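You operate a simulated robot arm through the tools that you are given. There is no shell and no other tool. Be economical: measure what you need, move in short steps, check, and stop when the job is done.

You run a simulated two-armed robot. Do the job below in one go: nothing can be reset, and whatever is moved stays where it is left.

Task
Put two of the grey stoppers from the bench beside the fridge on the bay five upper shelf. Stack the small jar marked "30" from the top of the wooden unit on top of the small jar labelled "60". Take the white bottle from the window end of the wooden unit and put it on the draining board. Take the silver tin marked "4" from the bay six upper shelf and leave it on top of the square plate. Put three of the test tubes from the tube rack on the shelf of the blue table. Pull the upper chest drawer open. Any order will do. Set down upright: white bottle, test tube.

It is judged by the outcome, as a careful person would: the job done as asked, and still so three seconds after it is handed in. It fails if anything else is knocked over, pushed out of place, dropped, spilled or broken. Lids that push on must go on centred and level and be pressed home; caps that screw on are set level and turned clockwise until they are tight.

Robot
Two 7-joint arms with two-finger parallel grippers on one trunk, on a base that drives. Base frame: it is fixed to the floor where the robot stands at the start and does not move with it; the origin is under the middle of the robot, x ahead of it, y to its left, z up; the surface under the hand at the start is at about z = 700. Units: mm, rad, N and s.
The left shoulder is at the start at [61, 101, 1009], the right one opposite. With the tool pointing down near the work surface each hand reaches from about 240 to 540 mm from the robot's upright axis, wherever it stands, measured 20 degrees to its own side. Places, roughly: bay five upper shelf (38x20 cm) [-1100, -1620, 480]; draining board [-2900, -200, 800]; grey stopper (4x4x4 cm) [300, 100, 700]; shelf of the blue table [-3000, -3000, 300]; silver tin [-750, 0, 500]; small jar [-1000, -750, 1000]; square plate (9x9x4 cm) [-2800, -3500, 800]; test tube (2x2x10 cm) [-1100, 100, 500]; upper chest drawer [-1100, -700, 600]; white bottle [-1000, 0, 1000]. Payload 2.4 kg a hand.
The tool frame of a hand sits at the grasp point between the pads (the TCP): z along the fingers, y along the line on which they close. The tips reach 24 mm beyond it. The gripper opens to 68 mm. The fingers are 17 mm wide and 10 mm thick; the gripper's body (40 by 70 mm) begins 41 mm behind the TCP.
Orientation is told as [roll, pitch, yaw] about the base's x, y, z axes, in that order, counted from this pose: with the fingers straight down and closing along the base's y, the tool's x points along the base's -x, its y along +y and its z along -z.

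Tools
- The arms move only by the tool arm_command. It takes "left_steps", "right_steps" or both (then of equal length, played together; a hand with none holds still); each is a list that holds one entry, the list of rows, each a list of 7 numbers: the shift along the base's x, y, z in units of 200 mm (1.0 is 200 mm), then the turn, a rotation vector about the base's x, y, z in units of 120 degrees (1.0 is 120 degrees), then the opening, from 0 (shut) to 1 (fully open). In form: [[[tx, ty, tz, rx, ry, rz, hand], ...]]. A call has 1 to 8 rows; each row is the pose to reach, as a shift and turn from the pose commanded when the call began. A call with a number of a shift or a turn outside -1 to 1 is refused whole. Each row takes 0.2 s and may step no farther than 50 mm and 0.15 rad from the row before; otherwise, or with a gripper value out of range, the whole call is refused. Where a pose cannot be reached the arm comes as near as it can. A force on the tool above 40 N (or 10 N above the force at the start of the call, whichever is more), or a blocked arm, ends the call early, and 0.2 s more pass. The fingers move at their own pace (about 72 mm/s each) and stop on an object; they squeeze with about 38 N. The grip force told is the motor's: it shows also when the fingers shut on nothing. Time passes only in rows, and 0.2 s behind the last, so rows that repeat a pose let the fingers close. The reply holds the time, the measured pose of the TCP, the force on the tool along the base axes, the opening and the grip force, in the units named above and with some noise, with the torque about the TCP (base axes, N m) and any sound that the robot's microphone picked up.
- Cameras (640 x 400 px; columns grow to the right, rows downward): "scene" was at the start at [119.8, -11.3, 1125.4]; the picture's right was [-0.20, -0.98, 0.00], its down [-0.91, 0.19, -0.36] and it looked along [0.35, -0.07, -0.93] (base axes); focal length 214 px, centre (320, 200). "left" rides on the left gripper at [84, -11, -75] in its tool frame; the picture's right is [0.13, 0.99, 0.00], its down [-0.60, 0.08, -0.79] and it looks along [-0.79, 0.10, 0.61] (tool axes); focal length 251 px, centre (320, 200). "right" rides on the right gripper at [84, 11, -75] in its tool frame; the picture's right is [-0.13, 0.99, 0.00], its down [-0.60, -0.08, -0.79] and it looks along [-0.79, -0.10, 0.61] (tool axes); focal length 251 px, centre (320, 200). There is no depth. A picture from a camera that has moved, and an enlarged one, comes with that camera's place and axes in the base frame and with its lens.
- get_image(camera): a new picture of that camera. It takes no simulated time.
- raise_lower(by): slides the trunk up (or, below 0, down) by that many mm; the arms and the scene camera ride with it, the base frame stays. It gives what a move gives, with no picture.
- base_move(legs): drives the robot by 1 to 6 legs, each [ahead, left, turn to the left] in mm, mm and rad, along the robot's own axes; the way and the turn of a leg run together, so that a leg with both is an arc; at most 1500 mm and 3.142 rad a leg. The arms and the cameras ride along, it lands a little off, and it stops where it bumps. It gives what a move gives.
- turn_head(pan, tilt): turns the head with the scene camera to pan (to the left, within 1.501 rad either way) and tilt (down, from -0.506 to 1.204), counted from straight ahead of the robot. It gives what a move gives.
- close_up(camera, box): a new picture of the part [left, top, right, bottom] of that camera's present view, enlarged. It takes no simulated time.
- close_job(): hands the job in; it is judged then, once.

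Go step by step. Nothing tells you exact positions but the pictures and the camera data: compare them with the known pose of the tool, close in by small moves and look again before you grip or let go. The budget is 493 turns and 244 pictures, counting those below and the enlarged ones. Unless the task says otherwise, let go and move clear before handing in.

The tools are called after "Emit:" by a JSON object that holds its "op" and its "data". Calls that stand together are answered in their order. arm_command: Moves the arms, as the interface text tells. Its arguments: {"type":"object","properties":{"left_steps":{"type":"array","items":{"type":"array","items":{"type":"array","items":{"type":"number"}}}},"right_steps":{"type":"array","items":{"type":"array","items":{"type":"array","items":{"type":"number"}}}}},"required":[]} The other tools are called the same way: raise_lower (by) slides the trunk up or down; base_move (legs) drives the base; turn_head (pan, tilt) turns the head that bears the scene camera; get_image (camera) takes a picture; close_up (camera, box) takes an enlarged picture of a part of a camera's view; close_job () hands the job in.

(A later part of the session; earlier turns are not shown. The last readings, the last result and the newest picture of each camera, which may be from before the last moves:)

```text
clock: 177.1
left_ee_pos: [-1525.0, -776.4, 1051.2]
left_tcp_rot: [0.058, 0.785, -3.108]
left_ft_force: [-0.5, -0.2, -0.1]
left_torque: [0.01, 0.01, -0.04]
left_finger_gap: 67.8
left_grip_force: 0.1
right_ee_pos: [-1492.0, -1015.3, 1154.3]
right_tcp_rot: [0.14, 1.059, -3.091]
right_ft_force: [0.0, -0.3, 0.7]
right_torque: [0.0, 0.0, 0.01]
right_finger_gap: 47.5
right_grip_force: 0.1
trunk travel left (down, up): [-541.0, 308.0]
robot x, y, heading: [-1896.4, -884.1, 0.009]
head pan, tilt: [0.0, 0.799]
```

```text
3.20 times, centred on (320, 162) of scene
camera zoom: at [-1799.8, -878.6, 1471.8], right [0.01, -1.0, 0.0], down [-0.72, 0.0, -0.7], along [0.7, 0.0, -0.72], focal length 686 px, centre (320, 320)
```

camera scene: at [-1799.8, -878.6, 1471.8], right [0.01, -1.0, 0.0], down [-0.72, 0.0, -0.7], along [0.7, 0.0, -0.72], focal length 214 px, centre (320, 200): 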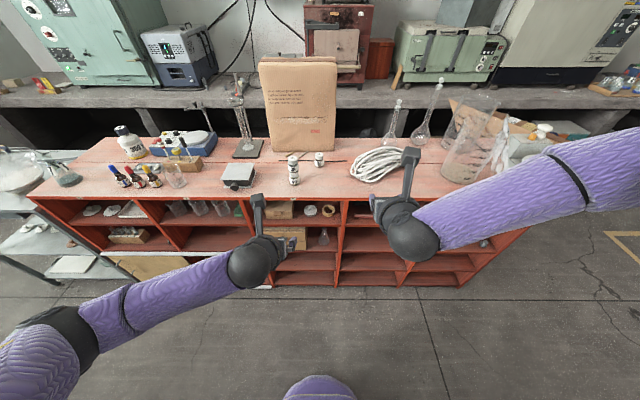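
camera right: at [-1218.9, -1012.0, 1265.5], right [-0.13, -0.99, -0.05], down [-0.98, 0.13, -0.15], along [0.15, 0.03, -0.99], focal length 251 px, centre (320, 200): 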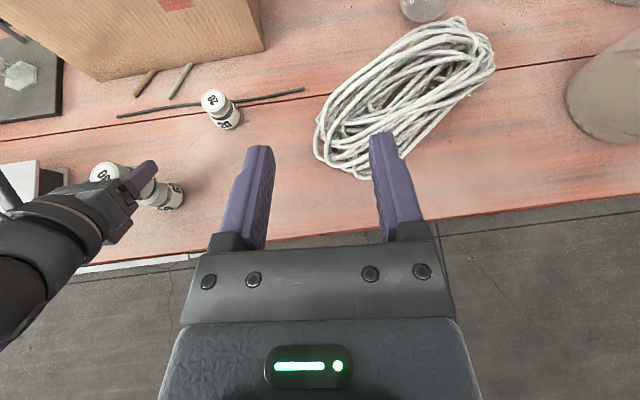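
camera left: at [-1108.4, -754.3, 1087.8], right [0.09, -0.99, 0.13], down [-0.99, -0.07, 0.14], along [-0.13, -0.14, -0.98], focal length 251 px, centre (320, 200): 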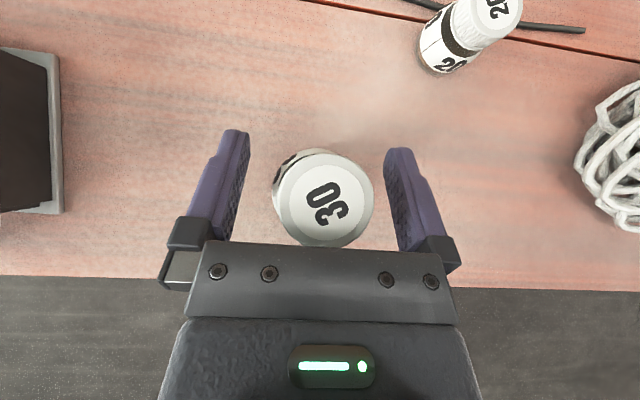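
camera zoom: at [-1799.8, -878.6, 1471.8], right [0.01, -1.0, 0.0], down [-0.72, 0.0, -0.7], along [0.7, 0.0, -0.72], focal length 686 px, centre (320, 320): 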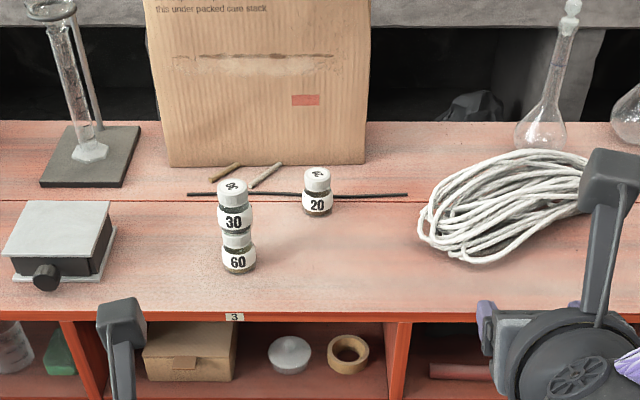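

Jar 30 stands on jar 60. Next is the chest's upper drawer: I'll lower the trunk and look at its knob.

Emit:
{"op": "raise_lower", "data": {"by": -470}}

Emit:
{"op": "base_move", "data": {"legs": [[0, 80, 0]]}}

Emit:
{"op": "arm_command", "data": {"left_steps": [[[0, 0, 0, 0, -0.04, 0, 1], [0, 0, 0, 0, -0.08, 0, 1], [0, 0, 0, 0, -0.12, 0, 1], [0, 0, 0, 0, -0.16, 0, 1]]]}}

Emit:
{"op": "turn_head", "data": {"pan": 0.1, "tilt": 0.55}}

Emit:
{"op": "get_image", "data": {"camera": "scene"}}

Emit:
{"op": "close_up", "data": {"camera": "scene", "box": [220, 120, 380, 220]}}

```text
refused: -470 is not a number from -400 to 400
```

```text
clock: 178.2
left_ee_pos: [-1527.4, -695.4, 1051.2]
left_tcp_rot: [0.061, 0.783, -3.11]
left_ft_force: [-0.5, 0.7, 0.1]
left_torque: [-0.01, -0.02, 0.02]
left_finger_gap: 67.7
left_grip_force: 0.0
right_ee_pos: [-1492.6, -933.5, 1156.6]
right_tcp_rot: [0.14, 1.058, -3.09]
right_ft_force: [0.9, 0.6, 0.4]
right_torque: [-0.03, 0.04, 0.02]
right_finger_gap: 47.7
right_grip_force: 0.0
trunk travel left (down, up): [-541.0, 308.0]
robot x, y, heading: [-1897.0, -798.7, 0.002]
head pan, tilt: [0.0, 0.799]
```

```text
clock: 179.2
left_ee_pos: [-1527.3, -694.9, 1052.7]
left_tcp_rot: [0.082, 1.119, -3.089]
left_ft_force: [0.0, -0.3, 0.0]
left_torque: [-0.01, 0.02, 0.0]
left_finger_gap: 67.8
left_grip_force: 0.0
right_ee_pos: [-1493.5, -934.2, 1154.9]
right_tcp_rot: [0.139, 1.058, -3.093]
right_ft_force: [-0.2, -0.8, -0.4]
right_torque: [-0.04, 0.01, 0.0]
right_finger_gap: 47.9
right_grip_force: 0.1
trunk travel left (down, up): [-541.0, 308.0]
robot x, y, heading: [-1896.8, -797.9, 0.003]
head pan, tilt: [0.0, 0.799]
```

```text
clock: 179.9
left_ee_pos: [-1526.2, -694.7, 1053.3]
left_tcp_rot: [0.082, 1.117, -3.088]
left_ft_force: [0.0, -0.1, 0.6]
left_torque: [0.03, 0.01, 0.01]
left_finger_gap: 68.3
left_grip_force: 0.1
right_ee_pos: [-1492.4, -933.7, 1155.7]
right_tcp_rot: [0.138, 1.059, -3.094]
right_ft_force: [0.5, -0.2, 0.4]
right_torque: [0.02, -0.01, 0.01]
right_finger_gap: 47.8
right_grip_force: 0.0
trunk travel left (down, up): [-541.0, 308.0]
robot x, y, heading: [-1900.4, -796.3, 0.001]
head pan, tilt: [0.099, 0.55]
```

```text
171 pictures are left
camera scene: at [-1791.4, -788.6, 1493.1], right [0.1, -0.99, 0.0], down [-0.52, -0.05, -0.85], along [0.85, 0.09, -0.52], focal length 214 px, centre (320, 200)
```

scene: 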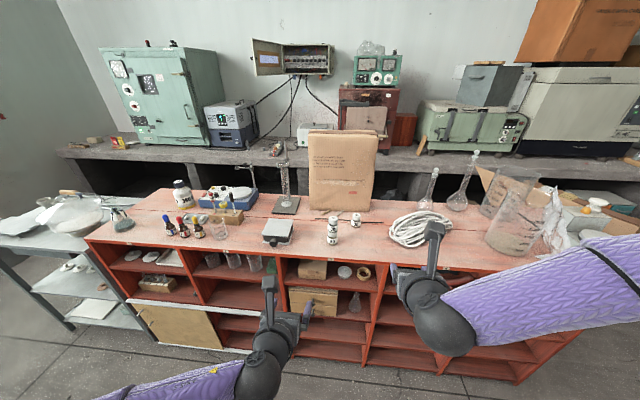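

```text
4.00 times, centred on (300, 170) of scene
camera zoom: at [-1791.4, -788.6, 1493.1], right [0.1, -0.99, 0.0], down [-0.52, -0.05, -0.85], along [0.85, 0.09, -0.52], focal length 858 px, centre (400, 320)
```

zoom: 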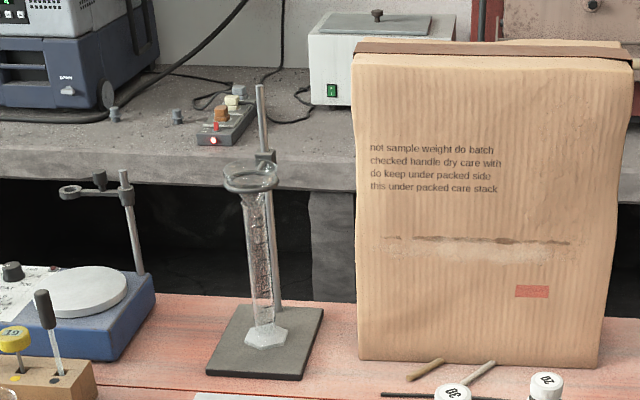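

The lowering was refused as too long; I'll do it in two parts and look again.

Emit:
{"op": "raise_lower", "data": {"by": -300}}

Emit:
{"op": "raise_lower", "data": {"by": -160}}

Emit:
{"op": "get_image", "data": {"camera": "scene"}}

Emit:
{"op": "close_up", "data": {"camera": "scene", "box": [220, 150, 380, 250]}}

Emit:
{"op": "get_image", "data": {"camera": "left"}}

```text
clock: 182.9
left_ee_pos: [-1526.3, -695.4, 752.5]
left_tcp_rot: [0.082, 1.117, -3.088]
left_ft_force: [-0.5, 0.3, -0.1]
left_torque: [0.01, 0.01, 0.01]
left_finger_gap: 67.9
left_grip_force: 0.0
right_ee_pos: [-1492.1, -933.9, 853.5]
right_tcp_rot: [0.14, 1.044, -3.098]
right_ft_force: [0.5, -0.2, -0.6]
right_torque: [-0.02, 0.02, 0.03]
right_finger_gap: 47.7
right_grip_force: 0.0
trunk travel left (down, up): [-241.0, 608.0]
robot x, y, heading: [-1896.2, -799.2, 0.003]
head pan, tilt: [0.099, 0.55]
```

```text
clock: 184.8
left_ee_pos: [-1527.0, -695.9, 591.1]
left_tcp_rot: [0.084, 1.117, -3.087]
left_ft_force: [-0.2, 0.5, -0.2]
left_torque: [0.01, -0.01, 0.0]
left_finger_gap: 67.9
left_grip_force: 0.1
right_ee_pos: [-1488.9, -934.7, 679.4]
right_tcp_rot: [0.139, 0.996, -3.104]
right_ft_force: [0.4, -0.3, 0.5]
right_torque: [-0.02, 0.0, -0.04]
right_finger_gap: 47.7
right_grip_force: 0.1
trunk travel left (down, up): [-81.0, 768.0]
robot x, y, heading: [-1896.4, -796.9, 0.006]
head pan, tilt: [0.099, 0.55]
```

```text
169 pictures are left
camera scene: at [-1699.6, -788.2, 1026.5], right [0.1, -0.99, 0.0], down [-0.52, -0.05, -0.85], along [0.85, 0.09, -0.52], focal length 214 px, centre (320, 200)
```

scene: 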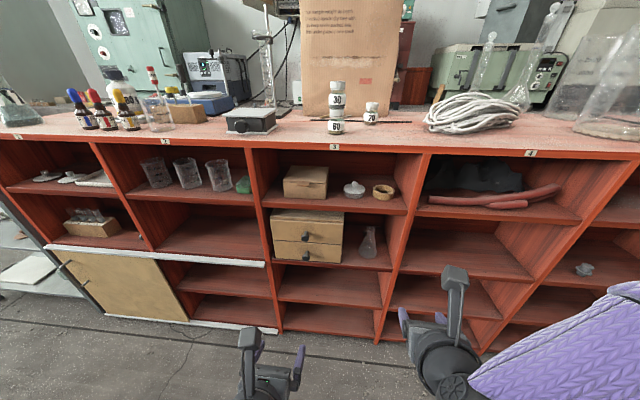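

```text
4.00 times, centred on (300, 200) of scene
camera zoom: at [-1699.6, -788.2, 1026.5], right [0.1, -0.99, 0.0], down [-0.52, -0.05, -0.85], along [0.85, 0.09, -0.52], focal length 858 px, centre (400, 200)
```

zoom: 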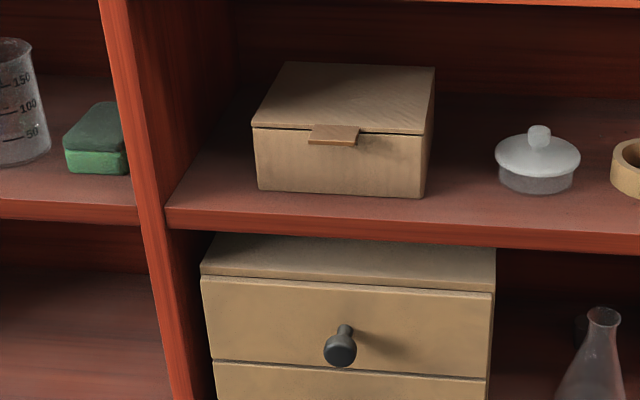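

```text
167 pictures are left
camera left: at [-1555.7, -679.2, 700.3], right [0.04, -0.99, 0.15], down [-0.98, -0.07, -0.19], along [0.2, -0.14, -0.97], focal length 251 px, centre (320, 200)
```

left: 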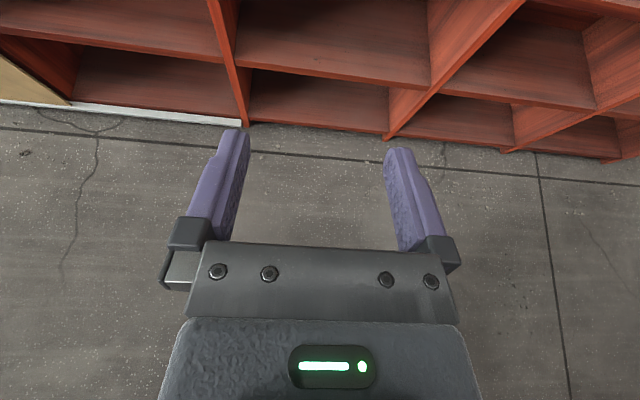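

The knob of the upper drawer is near (-1230,-697,612). I'll drive 200 mm closer and raise the left hand level with it.

Emit:
{"op": "base_move", "data": {"legs": [[200, 0, 0]]}}

Emit:
{"op": "arm_command", "data": {"left_steps": [[[0, 0, 0.08, 0, 0, 0, 0.8], [0, 0, 0.14, 0, 0, 0, 0.8]]]}}

Emit:
{"op": "get_image", "data": {"camera": "left"}}

Emit:
{"op": "turn_head", "data": {"pan": 0.2, "tilt": 0.8}}

Emit:
{"op": "get_image", "data": {"camera": "scene"}}

```text
clock: 186.3
left_ee_pos: [-1328.2, -697.3, 591.6]
left_tcp_rot: [0.081, 1.117, -3.093]
left_ft_force: [-0.1, 0.3, -0.2]
left_torque: [-0.03, 0.01, -0.02]
left_finger_gap: 67.9
left_grip_force: 0.1
right_ee_pos: [-1292.6, -935.7, 677.8]
right_tcp_rot: [0.138, 0.995, -3.108]
right_ft_force: [0.5, 0.2, -0.1]
right_torque: [0.0, 0.01, 0.05]
right_finger_gap: 47.7
right_grip_force: 0.0
trunk travel left (down, up): [-81.0, 768.0]
robot x, y, heading: [-1700.4, -794.8, 0.003]
head pan, tilt: [0.099, 0.55]
```

```text
clock: 186.9
left_ee_pos: [-1328.7, -699.1, 621.1]
left_tcp_rot: [0.084, 1.116, -3.091]
left_ft_force: [0.3, 0.0, -0.4]
left_torque: [0.01, 0.02, 0.04]
left_finger_gap: 54.2
left_grip_force: 0.1
right_ee_pos: [-1291.8, -935.4, 678.0]
right_tcp_rot: [0.138, 0.994, -3.109]
right_ft_force: [-0.7, -0.7, 0.1]
right_torque: [0.02, 0.01, -0.01]
right_finger_gap: 47.4
right_grip_force: 0.0
trunk travel left (down, up): [-81.0, 768.0]
robot x, y, heading: [-1699.6, -795.7, -0.003]
head pan, tilt: [0.099, 0.55]
```

```text
166 pictures are left
camera left: at [-1358.2, -681.7, 729.5], right [0.03, -0.99, 0.15], down [-0.98, -0.06, -0.19], along [0.2, -0.14, -0.97], focal length 251 px, centre (320, 200)
```

left: 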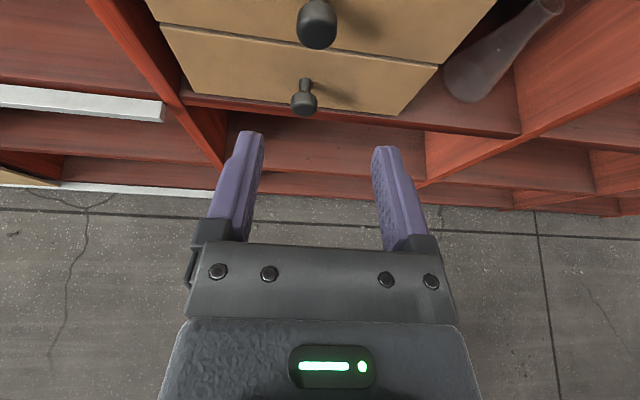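

```text
clock: 187.7
left_ee_pos: [-1328.9, -698.2, 621.5]
left_tcp_rot: [0.082, 1.118, -3.093]
left_ft_force: [0.3, 1.0, 0.5]
left_torque: [0.02, -0.06, -0.03]
left_finger_gap: 54.6
left_grip_force: 0.1
right_ee_pos: [-1291.5, -934.5, 678.2]
right_tcp_rot: [0.138, 0.994, -3.107]
right_ft_force: [0.2, -0.3, 0.6]
right_torque: [0.04, -0.01, 0.0]
right_finger_gap: 47.7
right_grip_force: 0.1
trunk travel left (down, up): [-81.0, 768.0]
robot x, y, heading: [-1696.3, -795.8, 0.002]
head pan, tilt: [0.201, 0.799]
```

```text
165 pictures are left
camera scene: at [-1512.0, -781.5, 1005.1], right [0.2, -0.98, 0.0], down [-0.7, -0.14, -0.7], along [0.68, 0.14, -0.72], focal length 214 px, centre (320, 200)
```

scene: 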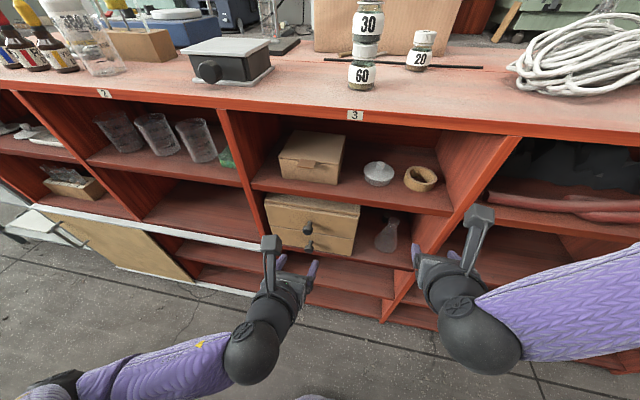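

Knob fixed at (-1229,-694.5,606). I'll move the left hand onto it and look before gripping.

Emit:
{"op": "arm_command", "data": {"left_steps": [[[0.15, 0.02, -0.02, 0, 0, 0, 0.8], [0.3, 0.022, -0.04, 0, 0, 0, 0.8], [0.425, 0.022, -0.04, 0, 0, 0, 0.8]]]}}

Emit:
{"op": "get_image", "data": {"camera": "left"}}

```text
clock: 188.5
left_ee_pos: [-1243.5, -693.3, 612.3]
left_tcp_rot: [0.082, 1.116, -3.093]
left_ft_force: [1.0, -0.2, -0.3]
left_torque: [-0.01, 0.0, -0.02]
left_finger_gap: 54.2
left_grip_force: 0.0
right_ee_pos: [-1292.4, -935.5, 678.4]
right_tcp_rot: [0.138, 0.993, -3.109]
right_ft_force: [0.0, 0.2, -0.4]
right_torque: [-0.02, 0.0, -0.01]
right_finger_gap: 47.8
right_grip_force: 0.1
trunk travel left (down, up): [-81.0, 768.0]
robot x, y, heading: [-1698.0, -799.0, 0.001]
head pan, tilt: [0.201, 0.799]
```

```text
164 pictures are left
camera left: at [-1272.5, -675.8, 720.3], right [0.03, -0.99, 0.15], down [-0.98, -0.06, -0.19], along [0.2, -0.14, -0.97], focal length 251 px, centre (320, 200)
```

left: 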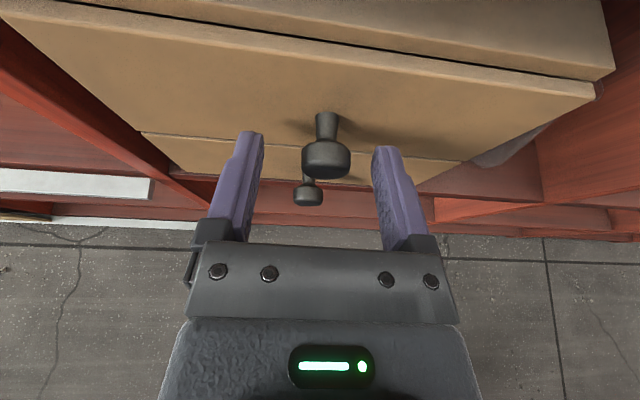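

The knob sits between the finger tips. I'll close on it.

Emit:
{"op": "arm_command", "data": {"left_steps": [[[0.02, 0, -0.015, 0, 0, 0, 0.5], [0.02, 0, -0.015, 0, 0, 0, 0.1], [0.02, 0, -0.015, 0, 0, 0, 0], [0.02, 0, -0.015, 0, 0, 0, 0]]]}}

Emit:
{"op": "arm_command", "data": {"left_steps": [[[-0.1, 0, 0, 0, 0, 0, 0], [-0.2, 0, 0, 0, 0, 0, 0]]]}}

Emit:
{"op": "get_image", "data": {"camera": "left"}}

```text
clock: 189.5
left_ee_pos: [-1239.2, -696.3, 607.6]
left_tcp_rot: [0.085, 1.118, -3.094]
left_ft_force: [0.4, -21.8, 1.1]
left_torque: [-0.2, -0.1, -0.35]
left_finger_gap: 23.4
left_grip_force: 39.6
right_ee_pos: [-1292.5, -937.5, 678.6]
right_tcp_rot: [0.135, 0.995, -3.112]
right_ft_force: [-0.1, -0.4, 0.2]
right_torque: [-0.05, -0.01, -0.01]
right_finger_gap: 47.6
right_grip_force: 0.0
trunk travel left (down, up): [-81.0, 768.0]
robot x, y, heading: [-1696.4, -796.9, -0.003]
head pan, tilt: [0.201, 0.799]
```

```text
clock: 190.1
left_ee_pos: [-1278.2, -695.3, 609.4]
left_tcp_rot: [0.08, 1.118, -3.094]
left_ft_force: [0.5, -24.5, 6.5]
left_torque: [-0.15, 0.32, -0.37]
left_finger_gap: 23.5
left_grip_force: 38.8
right_ee_pos: [-1291.8, -938.1, 677.2]
right_tcp_rot: [0.135, 0.997, -3.113]
right_ft_force: [-0.7, 0.0, 0.1]
right_torque: [0.03, -0.02, 0.02]
right_finger_gap: 48.0
right_grip_force: 0.0
trunk travel left (down, up): [-81.0, 768.0]
robot x, y, heading: [-1698.5, -800.7, 0.001]
head pan, tilt: [0.201, 0.799]
```

```text
163 pictures are left
camera left: at [-1308.2, -678.6, 717.4], right [0.03, -0.99, 0.15], down [-0.98, -0.06, -0.2], along [0.2, -0.14, -0.97], focal length 251 px, centre (320, 200)
```

left: 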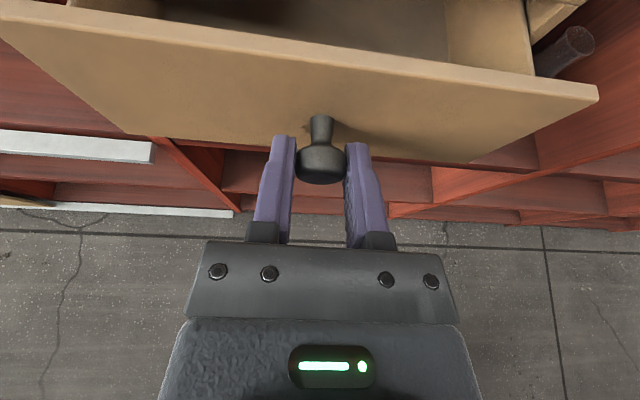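

The drawer moves. I'll relieve the sideways load and keep pulling.

Emit:
{"op": "arm_command", "data": {"left_steps": [[[-0.1, -0.015, 0, 0, 0, 0, 0], [-0.2, -0.015, 0, 0, 0, 0, 0], [-0.3, -0.015, 0, 0, 0, 0, 0], [-0.4, -0.015, 0, 0, 0, 0, 0]]]}}

Emit:
{"op": "get_image", "data": {"camera": "left"}}

Emit:
{"op": "get_image", "data": {"camera": "scene"}}

```text
clock: 191.1
left_ee_pos: [-1361.1, -695.6, 607.8]
left_tcp_rot: [0.079, 1.117, -3.097]
left_ft_force: [0.3, -1.8, 4.3]
left_torque: [0.02, -0.06, -0.09]
left_finger_gap: 23.2
left_grip_force: 39.6
right_ee_pos: [-1292.6, -935.4, 677.4]
right_tcp_rot: [0.138, 0.993, -3.108]
right_ft_force: [-0.1, 0.7, -0.1]
right_torque: [0.01, 0.0, -0.01]
right_finger_gap: 47.8
right_grip_force: 0.1
trunk travel left (down, up): [-81.0, 768.0]
robot x, y, heading: [-1696.6, -794.9, 0.004]
head pan, tilt: [0.201, 0.799]
```

```text
162 pictures are left
camera left: at [-1389.7, -679.0, 717.6], right [0.03, -0.99, 0.15], down [-0.98, -0.06, -0.19], along [0.2, -0.14, -0.97], focal length 251 px, centre (320, 200)
```

left: 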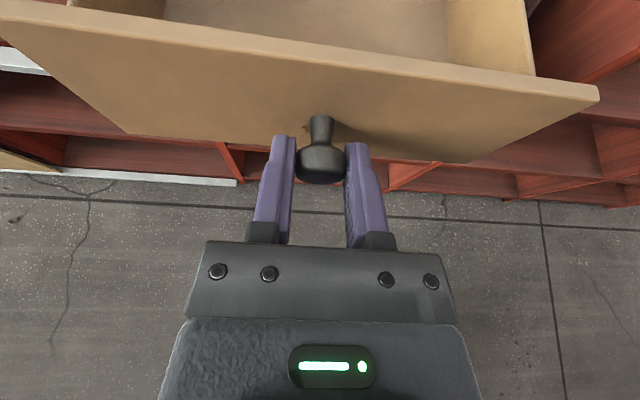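

```text
161 pictures are left
camera scene: at [-1512.2, -781.5, 1005.0], right [0.2, -0.98, 0.0], down [-0.7, -0.14, -0.7], along [0.68, 0.14, -0.72], focal length 214 px, centre (320, 200)
```

scene: 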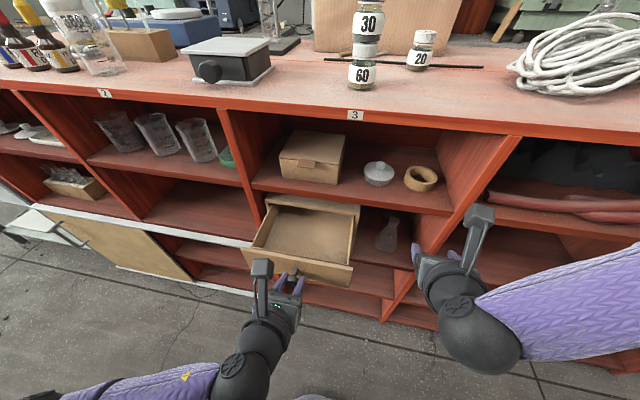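

The upper drawer is open by about 120 mm and the chest has not moved. I'll release and back away.

Emit:
{"op": "arm_command", "data": {"left_steps": [[[0, 0, 0, 0, 0, 0, 0.5], [0, 0, 0, 0, 0, 0, 0.8], [0, 0, 0, 0, 0, 0, 1], [-0.15, 0, 0.05, 0, 0, 0, 1], [-0.3, 0, 0.1, 0, 0, 0, 1]]]}}

Emit:
{"op": "base_move", "data": {"legs": [[-250, 0, 0]]}}

Emit:
{"op": "turn_head", "data": {"pan": 0.5, "tilt": 0.5}}

Emit:
{"op": "get_image", "data": {"camera": "scene"}}

```text
clock: 192.3
left_ee_pos: [-1414.1, -704.2, 611.6]
left_tcp_rot: [0.082, 1.119, -3.091]
left_ft_force: [-0.4, 0.3, -0.8]
left_torque: [0.01, -0.01, 0.04]
left_finger_gap: 67.9
left_grip_force: 0.1
left hand out of reach, approached as far as the arm can: row 5
right_ee_pos: [-1292.8, -936.0, 679.7]
right_tcp_rot: [0.138, 0.996, -3.109]
right_ft_force: [-0.8, -0.4, 0.0]
right_torque: [-0.03, -0.03, -0.03]
right_finger_gap: 47.5
right_grip_force: 0.1
trunk travel left (down, up): [-81.0, 768.0]
robot x, y, heading: [-1701.6, -795.4, -0.002]
head pan, tilt: [0.201, 0.799]
```

```text
clock: 194.1
left_ee_pos: [-1656.8, -701.9, 611.8]
left_tcp_rot: [0.082, 1.117, -3.087]
left_ft_force: [-0.8, 0.0, 0.2]
left_torque: [0.0, -0.04, -0.04]
left_finger_gap: 68.0
left_grip_force: 0.2
right_ee_pos: [-1533.8, -934.0, 678.5]
right_tcp_rot: [0.138, 0.996, -3.104]
right_ft_force: [0.7, -0.4, -0.3]
right_torque: [0.05, 0.01, -0.02]
right_finger_gap: 47.9
right_grip_force: 0.0
trunk travel left (down, up): [-81.0, 768.0]
robot x, y, heading: [-1940.7, -793.4, 0.01]
head pan, tilt: [0.201, 0.799]
```

```text
clock: 194.9
left_ee_pos: [-1657.4, -702.6, 611.9]
left_tcp_rot: [0.083, 1.118, -3.087]
left_ft_force: [0.3, 0.4, -1.9]
left_torque: [0.0, -0.03, 0.0]
left_finger_gap: 67.9
left_grip_force: 0.1
right_ee_pos: [-1534.5, -933.1, 678.6]
right_tcp_rot: [0.139, 0.995, -3.105]
right_ft_force: [0.0, 0.5, -0.3]
right_torque: [-0.02, 0.0, 0.02]
right_finger_gap: 47.4
right_grip_force: 0.1
trunk travel left (down, up): [-81.0, 768.0]
robot x, y, heading: [-1941.7, -797.1, 0.003]
head pan, tilt: [0.499, 0.499]
```

```text
160 pictures are left
camera scene: at [-1753.6, -753.7, 1031.0], right [0.48, -0.88, 0.0], down [-0.42, -0.23, -0.88], along [0.77, 0.42, -0.48], focal length 214 px, centre (320, 200)
```

scene: 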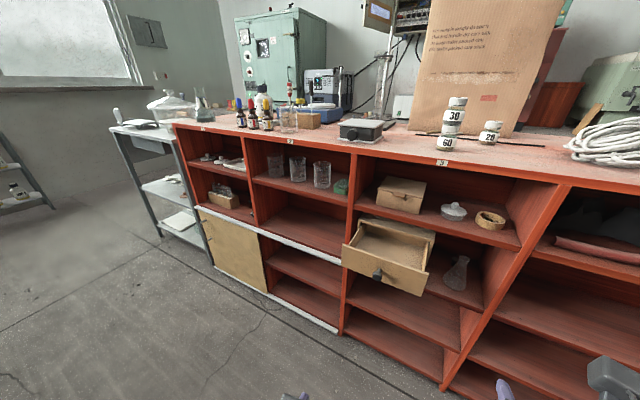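

Next, bay one: tube rack and white bottle. I'll sidestep there and look.

Emit:
{"op": "base_move", "data": {"legs": [[0, 740, 0]]}}

Emit:
{"op": "turn_head", "data": {"pan": 0.0, "tilt": 0.6}}

Emit:
{"op": "get_image", "data": {"camera": "scene"}}

Emit:
{"op": "close_up", "data": {"camera": "scene", "box": [200, 120, 440, 270]}}

```text
clock: 198.8
left_ee_pos: [-1654.2, 14.7, 612.0]
left_tcp_rot: [0.082, 1.118, -3.102]
left_ft_force: [-0.5, 0.4, 0.5]
left_torque: [-0.01, 0.01, 0.04]
left_finger_gap: 68.0
left_grip_force: 0.0
right_ee_pos: [-1534.2, -216.9, 677.8]
right_tcp_rot: [0.139, 0.993, -3.118]
right_ft_force: [-0.1, 0.2, 0.8]
right_torque: [0.02, -0.04, -0.01]
right_finger_gap: 47.6
right_grip_force: 0.0
trunk travel left (down, up): [-81.0, 768.0]
robot x, y, heading: [-1937.1, -76.9, -0.013]
head pan, tilt: [0.499, 0.499]
```

```text
clock: 199.8
left_ee_pos: [-1653.9, 15.5, 611.6]
left_tcp_rot: [0.081, 1.12, -3.1]
left_ft_force: [-0.4, 0.4, -0.2]
left_torque: [0.02, -0.02, 0.02]
left_finger_gap: 67.8
left_grip_force: 0.1
right_ee_pos: [-1533.3, -218.5, 678.4]
right_tcp_rot: [0.138, 0.994, -3.118]
right_ft_force: [-0.1, 0.3, 0.3]
right_torque: [-0.03, -0.02, 0.02]
right_finger_gap: 47.8
right_grip_force: 0.0
trunk travel left (down, up): [-81.0, 768.0]
robot x, y, heading: [-1940.8, -77.1, -0.012]
head pan, tilt: [0.0, 0.6]
```

```text
159 pictures are left
camera scene: at [-1742.8, -78.0, 1022.0], right [-0.01, -1.0, 0.0], down [-0.57, 0.01, -0.82], along [0.82, -0.01, -0.57], focal length 214 px, centre (320, 200)
```

scene: 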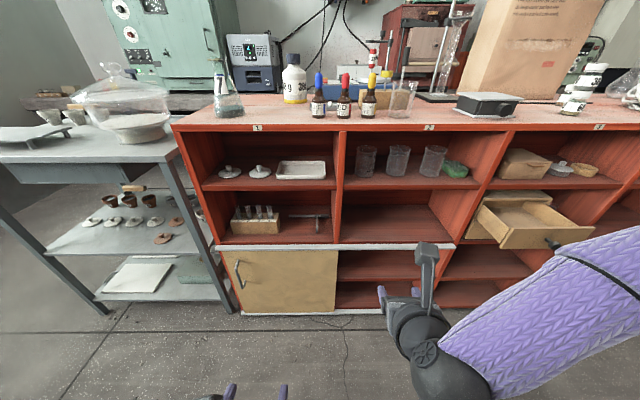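

```text
2.67 times, centred on (320, 195) of scene
camera zoom: at [-1742.8, -78.0, 1022.0], right [-0.01, -1.0, 0.0], down [-0.57, 0.01, -0.82], along [0.82, -0.01, -0.57], focal length 572 px, centre (320, 213)
```

zoom: 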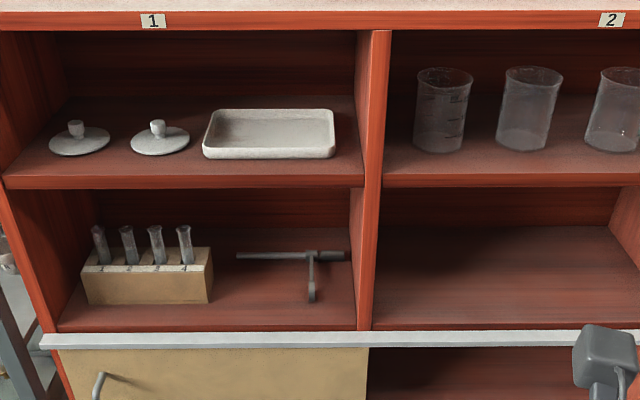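

Four tubes stand in a rack under a board; for them the right hand works better with its camera below. I'll turn the right wrist back half a turn here in free space.

Emit:
{"op": "arm_command", "data": {"right_steps": [[[0, 0, 0, -0.0525, 0, 0.034, 0.6], [0, 0, 0, -0.105, 0, 0.068, 0.6], [0, 0, 0, -0.1575, 0, 0.102, 0.6], [0, 0, 0, -0.21, 0, 0.136, 0.6], [0, 0, 0, -0.2625, 0, 0.17, 0.6], [0, 0, 0, -0.315, 0, 0.204, 0.6], [0, 0, 0, -0.3675, 0, 0.238, 0.6], [0, 0, 0, -0.42, 0, 0.272, 0.6]]]}}

Emit:
{"op": "arm_command", "data": {"right_steps": [[[0, 0, 0, -0.0525, 0, 0.034, 0.6], [0, 0, 0, -0.105, 0, 0.068, 0.6], [0, 0, 0, -0.1575, 0, 0.102, 0.6], [0, 0, 0, -0.21, 0, 0.136, 0.6], [0, 0, 0, -0.2625, 0, 0.17, 0.6], [0, 0, 0, -0.315, 0, 0.204, 0.6], [0, 0, 0, -0.3675, 0, 0.238, 0.6], [0, 0, 0, -0.42, 0, 0.272, 0.6]]]}}

Emit:
{"op": "arm_command", "data": {"right_steps": [[[0, 0, 0, -0.0525, 0, 0.034, 0.6], [0, 0, 0, -0.105, 0, 0.068, 0.6], [0, 0, 0, -0.1575, 0, 0.102, 0.6], [0, 0, 0, -0.21, 0, 0.136, 0.6], [0, 0, 0, -0.2625, 0, 0.17, 0.6], [0, 0, 0, -0.315, 0, 0.204, 0.6], [0, 0, 0, -0.3675, 0, 0.238, 0.6], [0, 0, 0, -0.42, 0, 0.272, 0.6]]]}}

```text
clock: 201.6
left_ee_pos: [-1653.1, 14.3, 611.7]
left_tcp_rot: [0.082, 1.118, -3.104]
left_ft_force: [0.5, -0.1, -0.5]
left_torque: [0.0, -0.03, 0.01]
left_finger_gap: 67.9
left_grip_force: 0.1
right_ee_pos: [-1526.1, -199.5, 713.5]
right_tcp_rot: [1.041, 0.44, -1.891]
right_ft_force: [0.4, 0.1, -0.2]
right_torque: [0.0, -0.02, -0.02]
right_finger_gap: 40.8
right_grip_force: 0.1
right hand out of reach, approached as far as the arm can: row 1, 2, 3, 4, 5, 6, 7, 8
trunk travel left (down, up): [-81.0, 768.0]
robot x, y, heading: [-1937.1, -76.8, -0.006]
head pan, tilt: [0.0, 0.6]
```

```text
clock: 203.4
left_ee_pos: [-1652.7, 14.8, 611.8]
left_tcp_rot: [0.081, 1.119, -3.102]
left_ft_force: [-0.8, 0.1, 0.0]
left_torque: [0.01, -0.01, 0.01]
left_finger_gap: 68.1
left_grip_force: 0.1
right_ee_pos: [-1516.8, -192.5, 744.4]
right_tcp_rot: [1.034, -0.443, -1.256]
right_ft_force: [-0.8, -0.4, 0.3]
right_torque: [0.0, 0.0, 0.03]
right_finger_gap: 40.8
right_grip_force: 0.0
right hand out of reach, approached as far as the arm can: row 1, 2, 3, 4, 5, 6, 7, 8
trunk travel left (down, up): [-81.0, 768.0]
robot x, y, heading: [-1941.7, -76.7, -0.013]
head pan, tilt: [0.0, 0.6]
```

```text
clock: 205.2
left_ee_pos: [-1653.3, 14.7, 612.1]
left_tcp_rot: [0.082, 1.119, -3.102]
left_ft_force: [-0.2, 1.5, 0.2]
left_torque: [-0.04, -0.02, 0.0]
left_finger_gap: 68.0
left_grip_force: 0.0
right_ee_pos: [-1516.9, -192.6, 742.7]
right_tcp_rot: [0.092, -0.996, 0.033]
right_ft_force: [-0.8, 0.0, 0.6]
right_torque: [-0.01, 0.01, 0.0]
right_finger_gap: 40.6
right_grip_force: 0.2
trunk travel left (down, up): [-81.0, 768.0]
robot x, y, heading: [-1941.0, -75.0, -0.011]
head pan, tilt: [0.0, 0.6]
```

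The right hand is back to camera-below. I'll lower the trunk and test how low it reaches.

Emit:
{"op": "raise_lower", "data": {"by": -80}}

Emit:
{"op": "arm_command", "data": {"right_steps": [[[0, 0, -0.15, 0, 0, 0, 0.6], [0, 0, -0.3, 0, 0, 0, 0.6], [0, 0, -0.45, 0, 0, 0, 0.6], [0, 0, -0.6, 0, 0, 0, 0.6], [0, 0, -0.8, 0, 0, 0, 0.6], [0, 0, -1.0, 0, 0, 0, 0.6]]]}}

```text
clock: 206.3
left_ee_pos: [-1655.3, 15.5, 517.4]
left_tcp_rot: [0.074, 1.05, -3.11]
left_ft_force: [0.1, 0.1, -0.7]
left_torque: [0.01, -0.03, 0.01]
left_finger_gap: 68.3
left_grip_force: 0.1
right_ee_pos: [-1509.3, -193.2, 637.4]
right_tcp_rot: [0.099, -0.925, 0.025]
right_ft_force: [0.3, 0.4, 0.5]
right_torque: [0.0, 0.0, 0.01]
right_finger_gap: 40.8
right_grip_force: 0.1
trunk travel left (down, up): [-1.0, 848.0]
robot x, y, heading: [-1940.9, -77.4, -0.011]
head pan, tilt: [0.0, 0.6]
```

```text
clock: 207.7
left_ee_pos: [-1655.3, 13.9, 517.1]
left_tcp_rot: [0.073, 1.051, -3.109]
left_ft_force: [-0.5, 0.1, -0.2]
left_torque: [0.01, -0.01, -0.01]
left_finger_gap: 67.9
left_grip_force: 0.1
right_ee_pos: [-1458.2, -145.5, 564.6]
right_tcp_rot: [0.094, -0.917, 0.025]
right_ft_force: [-0.8, 0.3, 0.7]
right_torque: [-0.03, 0.02, 0.01]
right_finger_gap: 40.5
right_grip_force: 0.0
right hand out of reach, approached as far as the arm can: row 1, 2, 3, 4, 5, 6
trunk travel left (down, up): [-1.0, 848.0]
robot x, y, heading: [-1937.0, -76.8, -0.007]
head pan, tilt: [0.0, 0.6]
```

Emit:
{"op": "arm_command", "data": {"right_steps": [[[0, 0, 0, 0, 0, 0, 0.6], [0, 0, 0, 0, 0.06, 0, 0.6], [0, -0.05, 0, 0, 0.12, 0, 0.6], [0, -0.1, 0, 0, 0.18, 0, 0.6], [0, -0.15, -0.1, 0, 0.24, 0, 0.6], [0, -0.2, -0.2, 0, 0.3, 0, 0.6], [0, -0.25, -0.3, 0, 0.36, 0, 0.6], [0, -0.3, -0.4, 0, 0.42, 0, 0.6]]]}}

Emit:
{"op": "arm_command", "data": {"right_steps": [[[0, 0, -0.2, 0, 0, 0, 0.6], [0, 0, -0.4, 0, 0, 0, 0.6], [0, 0, -0.6, 0, 0, 0, 0.6], [0, 0, -0.8, 0, 0, 0, 0.6]]]}}

Emit:
{"op": "turn_head", "data": {"pan": -0.3, "tilt": 0.8}}

Emit:
{"op": "get_image", "data": {"camera": "scene"}}

```text
clock: 209.5
left_ee_pos: [-1655.1, 15.7, 516.6]
left_tcp_rot: [0.075, 1.051, -3.108]
left_ft_force: [-0.4, -0.9, 0.1]
left_torque: [0.02, 0.01, 0.03]
left_finger_gap: 68.2
left_grip_force: 0.1
right_ee_pos: [-1461.2, -211.3, 494.5]
right_tcp_rot: [0.12, -0.046, 0.014]
right_ft_force: [0.6, -1.0, 0.1]
right_torque: [-0.03, 0.0, 0.0]
right_finger_gap: 40.9
right_grip_force: 0.2
right hand out of reach, approached as far as the arm can: row 8
trunk travel left (down, up): [-1.0, 848.0]
robot x, y, heading: [-1937.4, -74.8, -0.011]
head pan, tilt: [0.0, 0.6]
```

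```text
clock: 210.5
left_ee_pos: [-1654.7, 13.9, 517.4]
left_tcp_rot: [0.074, 1.051, -3.107]
left_ft_force: [-0.1, 0.4, 0.4]
left_torque: [0.0, 0.01, -0.02]
left_finger_gap: 67.8
left_grip_force: 0.0
right_ee_pos: [-1505.9, -255.3, 422.7]
right_tcp_rot: [0.117, -0.048, 0.014]
right_ft_force: [0.1, -0.9, 0.0]
right_torque: [0.01, -0.01, -0.01]
right_finger_gap: 41.0
right_grip_force: 0.0
right hand out of reach, approached as far as the arm can: row 1, 2, 3, 4
trunk travel left (down, up): [-1.0, 848.0]
robot x, y, heading: [-1938.1, -77.4, -0.014]
head pan, tilt: [0.0, 0.6]
```

```text
clock: 211.3
left_ee_pos: [-1655.9, 14.3, 517.0]
left_tcp_rot: [0.076, 1.05, -3.107]
left_ft_force: [0.0, 0.4, 1.0]
left_torque: [0.02, 0.0, -0.02]
left_finger_gap: 67.9
left_grip_force: 0.0
right_ee_pos: [-1505.6, -255.7, 423.6]
right_tcp_rot: [0.12, -0.045, 0.014]
right_ft_force: [0.6, 0.0, -0.4]
right_torque: [-0.02, 0.02, -0.01]
right_finger_gap: 40.7
right_grip_force: 0.0
trunk travel left (down, up): [-1.0, 848.0]
robot x, y, heading: [-1942.1, -73.5, -0.011]
head pan, tilt: [-0.3, 0.799]
```

```text
157 pictures are left
camera scene: at [-1724.8, -102.1, 921.2], right [-0.3, -0.95, 0.0], down [-0.68, 0.22, -0.7], along [0.66, -0.21, -0.72], focal length 214 px, centre (320, 200)
```

scene: 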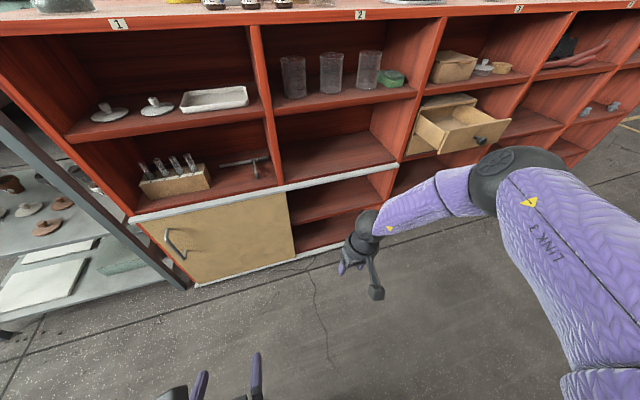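

I'll test the left hand's low reach in the same free space, since the blue table's shelf is low.

Emit:
{"op": "arm_command", "data": {"left_steps": [[[0.2, 0, 0, 0, 0, 0, 0.6], [0.4, 0, 0, 0, 0, 0, 0.6], [0.6, 0, 0, 0, 0, 0, 0.6], [0.75, 0, -0.15, 0, 0, 0, 0.6], [0.75, 0, -0.35, 0, 0, 0, 0.6], [0.75, 0, -0.55, 0, 0, 0, 0.6], [0.75, 0, -0.75, 0, 0, 0, 0.6]]]}}

```text
clock: 212.9
left_ee_pos: [-1506.4, 13.3, 363.3]
left_tcp_rot: [0.077, 1.052, -3.105]
left_ft_force: [-0.1, -0.4, -0.1]
left_torque: [-0.03, -0.03, 0.04]
left_finger_gap: 41.0
left_grip_force: 0.1
right_ee_pos: [-1506.2, -255.4, 423.2]
right_tcp_rot: [0.118, -0.045, 0.014]
right_ft_force: [0.0, 0.5, -0.1]
right_torque: [0.01, 0.01, 0.03]
right_finger_gap: 40.7
right_grip_force: 0.1
trunk travel left (down, up): [-1.0, 848.0]
robot x, y, heading: [-1941.0, -78.2, -0.011]
head pan, tilt: [-0.3, 0.799]
```

The left arm reaches that low easily at 60°. I'll test it horizontal, slightly upturned (100°), at this height.

Emit:
{"op": "arm_command", "data": {"left_steps": [[[0, 0, 0, 0, -0.06, 0, 0.6], [0, 0, 0, 0, -0.12, 0, 0.6], [0, 0, 0, 0, -0.18, 0, 0.6], [0, 0, 0, 0, -0.24, 0, 0.6], [0, 0, 0, 0, -0.3, 0, 0.6], [0, 0, 0, 0, -0.335, 0, 0.6]]]}}

```text
clock: 214.3
left_ee_pos: [-1509.4, 12.5, 379.2]
left_tcp_rot: [3.089, 1.387, -0.1]
left_ft_force: [0.3, 0.6, -0.6]
left_torque: [0.0, -0.01, -0.01]
left_finger_gap: 40.8
left_grip_force: 0.0
left hand out of reach, approached as far as the arm can: row 6
right_ee_pos: [-1507.0, -255.7, 422.3]
right_tcp_rot: [0.117, -0.047, 0.014]
right_ft_force: [0.1, -0.1, -0.4]
right_torque: [0.0, -0.05, -0.03]
right_finger_gap: 40.8
right_grip_force: 0.0
trunk travel left (down, up): [-1.0, 848.0]
robot x, y, heading: [-1936.9, -80.8, -0.012]
head pan, tilt: [-0.3, 0.799]
```

Left reaches everything needed. I'll tuck the right hand back and up, then set the left hand at tube height with the trunk raised.

Emit:
{"op": "arm_command", "data": {"right_steps": [[[0, 0, 0.2, 0, 0, 0, 0.6], [-0.1, 0, 0.4, 0, 0, 0, 0.6], [-0.25, -0.05, 0.55, 0, 0, 0, 0.6], [-0.4, -0.1, 0.7, 0, 0, 0, 0.6], [-0.55, -0.15, 0.85, 0, 0, 0, 0.6], [-0.7, -0.2, 1.0, 0, 0, 0, 0.6], [-0.8, -0.3, 1.0, 0, 0, 0, 0.6], [-0.85, -0.4, 1.0, 0, 0, 0, 0.6]]]}}

Emit:
{"op": "raise_lower", "data": {"by": 190}}

Emit:
{"op": "base_move", "data": {"legs": [[150, 78, 0.012]]}}

Emit:
{"op": "turn_head", "data": {"pan": 0.1, "tilt": 0.7}}

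Emit:
{"op": "get_image", "data": {"camera": "scene"}}

Emit:
{"op": "get_image", "data": {"camera": "left"}}

```text
clock: 216.1
left_ee_pos: [-1509.1, 13.6, 378.9]
left_tcp_rot: [3.099, 1.39, -0.09]
left_ft_force: [1.2, -0.2, 1.0]
left_torque: [0.0, 0.0, 0.01]
left_finger_gap: 40.8
left_grip_force: 0.0
right_ee_pos: [-1672.2, -343.5, 621.2]
right_tcp_rot: [0.12, -0.045, 0.014]
right_ft_force: [-0.2, 0.8, -0.6]
right_torque: [0.01, -0.01, 0.0]
right_finger_gap: 40.8
right_grip_force: 0.1
right hand out of reach, approached as far as the arm can: row 6, 7, 8
trunk travel left (down, up): [-1.0, 848.0]
robot x, y, heading: [-1936.9, -77.0, -0.009]
head pan, tilt: [-0.3, 0.799]
```

```text
clock: 218.2
left_ee_pos: [-1486.1, 14.6, 636.7]
left_tcp_rot: [3.141, 1.212, -0.052]
left_ft_force: [0.2, -0.7, -0.7]
left_torque: [0.01, 0.01, -0.01]
left_finger_gap: 41.2
left_grip_force: 0.0
right_ee_pos: [-1671.3, -343.4, 816.2]
right_tcp_rot: [0.117, -0.044, 0.013]
right_ft_force: [-0.1, 0.3, -0.5]
right_torque: [0.0, -0.03, 0.0]
right_finger_gap: 40.6
right_grip_force: 0.0
trunk travel left (down, up): [-191.0, 658.0]
robot x, y, heading: [-1941.1, -76.9, -0.01]
head pan, tilt: [-0.3, 0.799]
```

```text
clock: 219.7
left_ee_pos: [-1341.1, 100.4, 635.2]
left_tcp_rot: [3.14, 1.212, -0.037]
left_ft_force: [-0.8, 0.4, -0.1]
left_torque: [-0.01, 0.0, 0.01]
left_finger_gap: 41.0
left_grip_force: 0.1
right_ee_pos: [-1520.5, -259.0, 816.1]
right_tcp_rot: [0.117, -0.044, 0.03]
right_ft_force: [0.3, -0.1, -0.1]
right_torque: [0.03, 0.04, -0.01]
right_finger_gap: 40.5
right_grip_force: 0.0
trunk travel left (down, up): [-191.0, 658.0]
robot x, y, heading: [-1794.6, 4.4, 0.004]
head pan, tilt: [-0.3, 0.799]
```

```text
clock: 220.5
left_ee_pos: [-1340.4, 99.7, 636.9]
left_tcp_rot: [3.14, 1.212, -0.036]
left_ft_force: [-0.2, 0.3, -0.1]
left_torque: [0.02, 0.0, 0.0]
left_finger_gap: 41.0
left_grip_force: 0.0
right_ee_pos: [-1520.6, -260.7, 816.4]
right_tcp_rot: [0.12, -0.045, 0.029]
right_ft_force: [-0.8, -0.5, 0.3]
right_torque: [0.05, 0.0, 0.01]
right_finger_gap: 41.0
right_grip_force: 0.0
trunk travel left (down, up): [-191.0, 658.0]
robot x, y, heading: [-1793.9, 4.6, 0.007]
head pan, tilt: [0.099, 0.7]
```

```text
156 pictures are left
camera scene: at [-1634.9, 12.3, 1126.6], right [0.1, -0.99, 0.0], down [-0.64, -0.07, -0.76], along [0.76, 0.08, -0.64], focal length 214 px, centre (320, 200)
```

scene: 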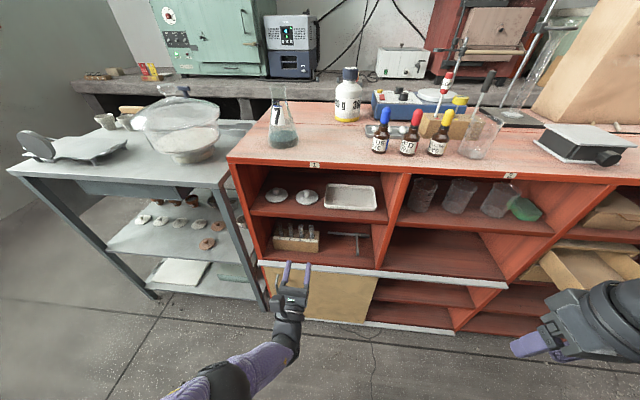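

```text
155 pictures are left
camera left: at [-1438.6, 115.7, 689.3], right [-0.08, -0.99, 0.12], down [-0.53, -0.06, -0.84], along [0.84, -0.13, -0.52], focal length 251 px, centre (320, 200)
```

left: 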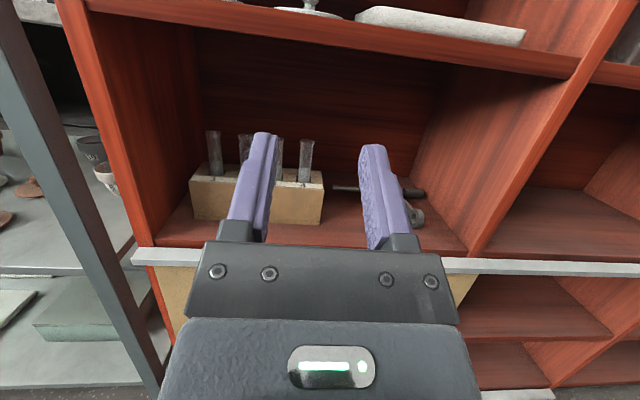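

I'll get precise views of the tubes.

Emit:
{"op": "close_up", "data": {"camera": "scene", "box": [250, 195, 350, 257]}}

Emit:
{"op": "close_up", "data": {"camera": "left", "box": [170, 110, 340, 240]}}

```text
6.40 times, centred on (300, 226) of scene
camera zoom: at [-1634.9, 12.3, 1126.6], right [0.1, -0.99, 0.0], down [-0.64, -0.07, -0.76], along [0.76, 0.08, -0.64], focal length 1373 px, centre (448, 34)
```

zoom: 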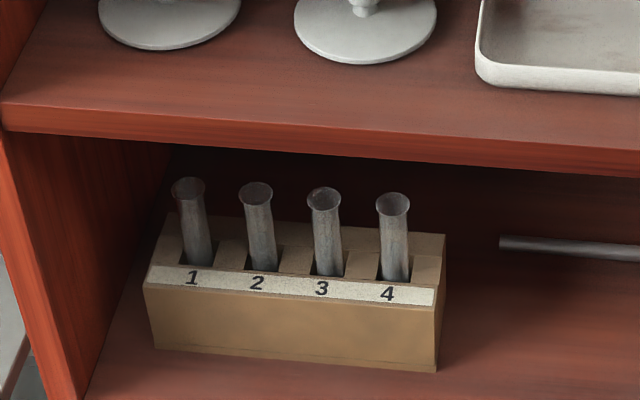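

```text
3.08 times, centred on (255, 175) of left
camera zoom: at [-1438.6, 115.7, 689.3], right [-0.08, -0.99, 0.12], down [-0.53, -0.06, -0.84], along [0.84, -0.13, -0.52], focal length 774 px, centre (520, 277)
```

zoom: 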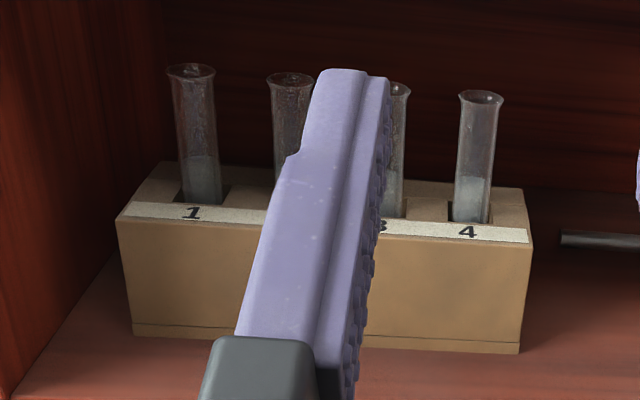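

Tube 4 (right end) stands at (-1135, 94.5), top z≈585. I'll bring the left hand in front of it, partly closed.

Emit:
{"op": "arm_command", "data": {"left_steps": [[[0.15, -0.01, -0.1, 0, 0.02, 0, 0.44], [0.3, -0.02, -0.2, 0, 0.04, 0, 0.44], [0.45, -0.025, -0.3, 0, 0.05, 0, 0.44], [0.6, -0.0275, -0.385, 0, 0.05, 0, 0.44], [0.6, -0.0275, -0.385, 0, 0.05, 0, 0.44]]]}}

Emit:
{"op": "get_image", "data": {"camera": "left"}}

```text
clock: 221.7
left_ee_pos: [-1293.9, 102.5, 647.6]
left_tcp_rot: [3.124, 1.315, -0.052]
left_ft_force: [-0.6, -0.7, -0.8]
left_torque: [-0.02, -0.01, -0.01]
left_finger_gap: 29.8
left_grip_force: 0.1
left hand out of reach, approached as far as the arm can: row 1, 2, 3, 4, 5
right_ee_pos: [-1521.3, -260.5, 816.0]
right_tcp_rot: [0.119, -0.044, 0.03]
right_ft_force: [-0.5, -1.2, -0.4]
right_torque: [-0.03, 0.01, -0.03]
right_finger_gap: 40.8
right_grip_force: 0.0
trunk travel left (down, up): [-191.0, 658.0]
robot x, y, heading: [-1795.3, 3.6, 0.004]
head pan, tilt: [0.099, 0.7]
```

```text
152 pictures are left
camera left: at [-1384.7, 117.9, 710.2], right [-0.07, -0.99, 0.13], down [-0.62, -0.06, -0.78], along [0.78, -0.13, -0.61], focal length 251 px, centre (320, 200)
```

left: 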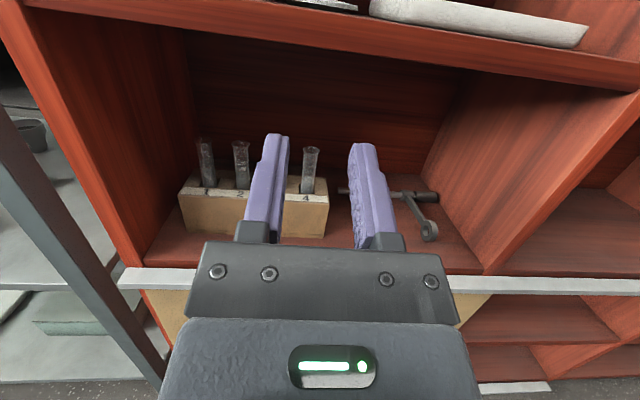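

The wrist is near a limit, so I'll keep this arm pose and let the trunk and base do the positioning.

Emit:
{"op": "arm_command", "data": {"left_steps": [[[0, 0, 0, 0, 0, 0, 0.44]]]}}

Emit:
{"op": "raise_lower", "data": {"by": -88}}

Emit:
{"op": "base_move", "data": {"legs": [[65, -8, 0]]}}

Emit:
{"op": "get_image", "data": {"camera": "left"}}

```text
clock: 222.1
left_ee_pos: [-1292.2, 102.5, 648.4]
left_tcp_rot: [3.123, 1.316, -0.05]
left_ft_force: [0.6, 0.0, 0.0]
left_torque: [-0.01, -0.06, -0.02]
left_finger_gap: 30.0
left_grip_force: 0.0
right_ee_pos: [-1521.0, -260.2, 816.2]
right_tcp_rot: [0.118, -0.046, 0.03]
right_ft_force: [0.1, 1.2, 0.2]
right_torque: [0.0, 0.0, 0.0]
right_finger_gap: 40.9
right_grip_force: 0.1
trunk travel left (down, up): [-191.0, 658.0]
robot x, y, heading: [-1791.0, 1.6, 0.009]
head pan, tilt: [0.099, 0.7]
```

```text
clock: 223.4
left_ee_pos: [-1302.0, 102.6, 523.4]
left_tcp_rot: [3.099, 1.399, -0.08]
left_ft_force: [-0.1, -0.2, 0.2]
left_torque: [-0.01, -0.02, 0.0]
left_finger_gap: 29.9
left_grip_force: 0.1
right_ee_pos: [-1522.0, -260.0, 728.0]
right_tcp_rot: [0.118, -0.046, 0.029]
right_ft_force: [0.0, -0.1, -0.2]
right_torque: [0.01, -0.02, 0.0]
right_finger_gap: 40.7
right_grip_force: 0.0
trunk travel left (down, up): [-103.0, 746.0]
robot x, y, heading: [-1794.4, 0.7, 0.007]
head pan, tilt: [0.099, 0.7]
```

```text
clock: 224.3
left_ee_pos: [-1238.1, 92.8, 523.4]
left_tcp_rot: [3.098, 1.397, -0.08]
left_ft_force: [0.1, 0.4, 0.3]
left_torque: [-0.01, 0.02, 0.01]
left_finger_gap: 29.9
left_grip_force: 0.0
right_ee_pos: [-1459.9, -268.5, 727.5]
right_tcp_rot: [0.119, -0.045, 0.028]
right_ft_force: [-0.8, 0.3, -0.1]
right_torque: [-0.01, -0.02, 0.01]
right_finger_gap: 41.0
right_grip_force: 0.0
trunk travel left (down, up): [-103.0, 746.0]
robot x, y, heading: [-1730.7, -7.1, 0.001]
head pan, tilt: [0.099, 0.7]
```

```text
151 pictures are left
camera left: at [-1325.1, 108.3, 593.5], right [-0.06, -0.99, 0.13], down [-0.68, -0.06, -0.73], along [0.73, -0.14, -0.67], focal length 251 px, centre (320, 200)
```

left: 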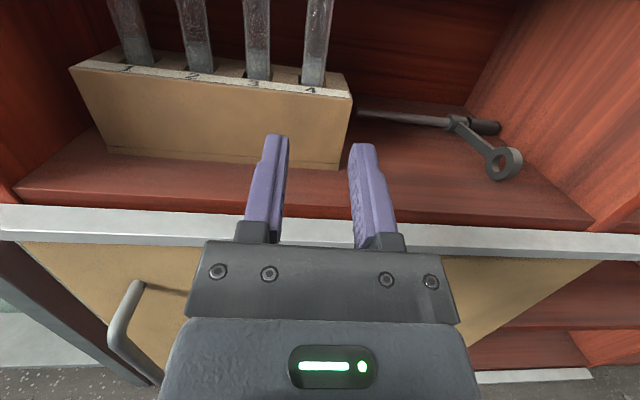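

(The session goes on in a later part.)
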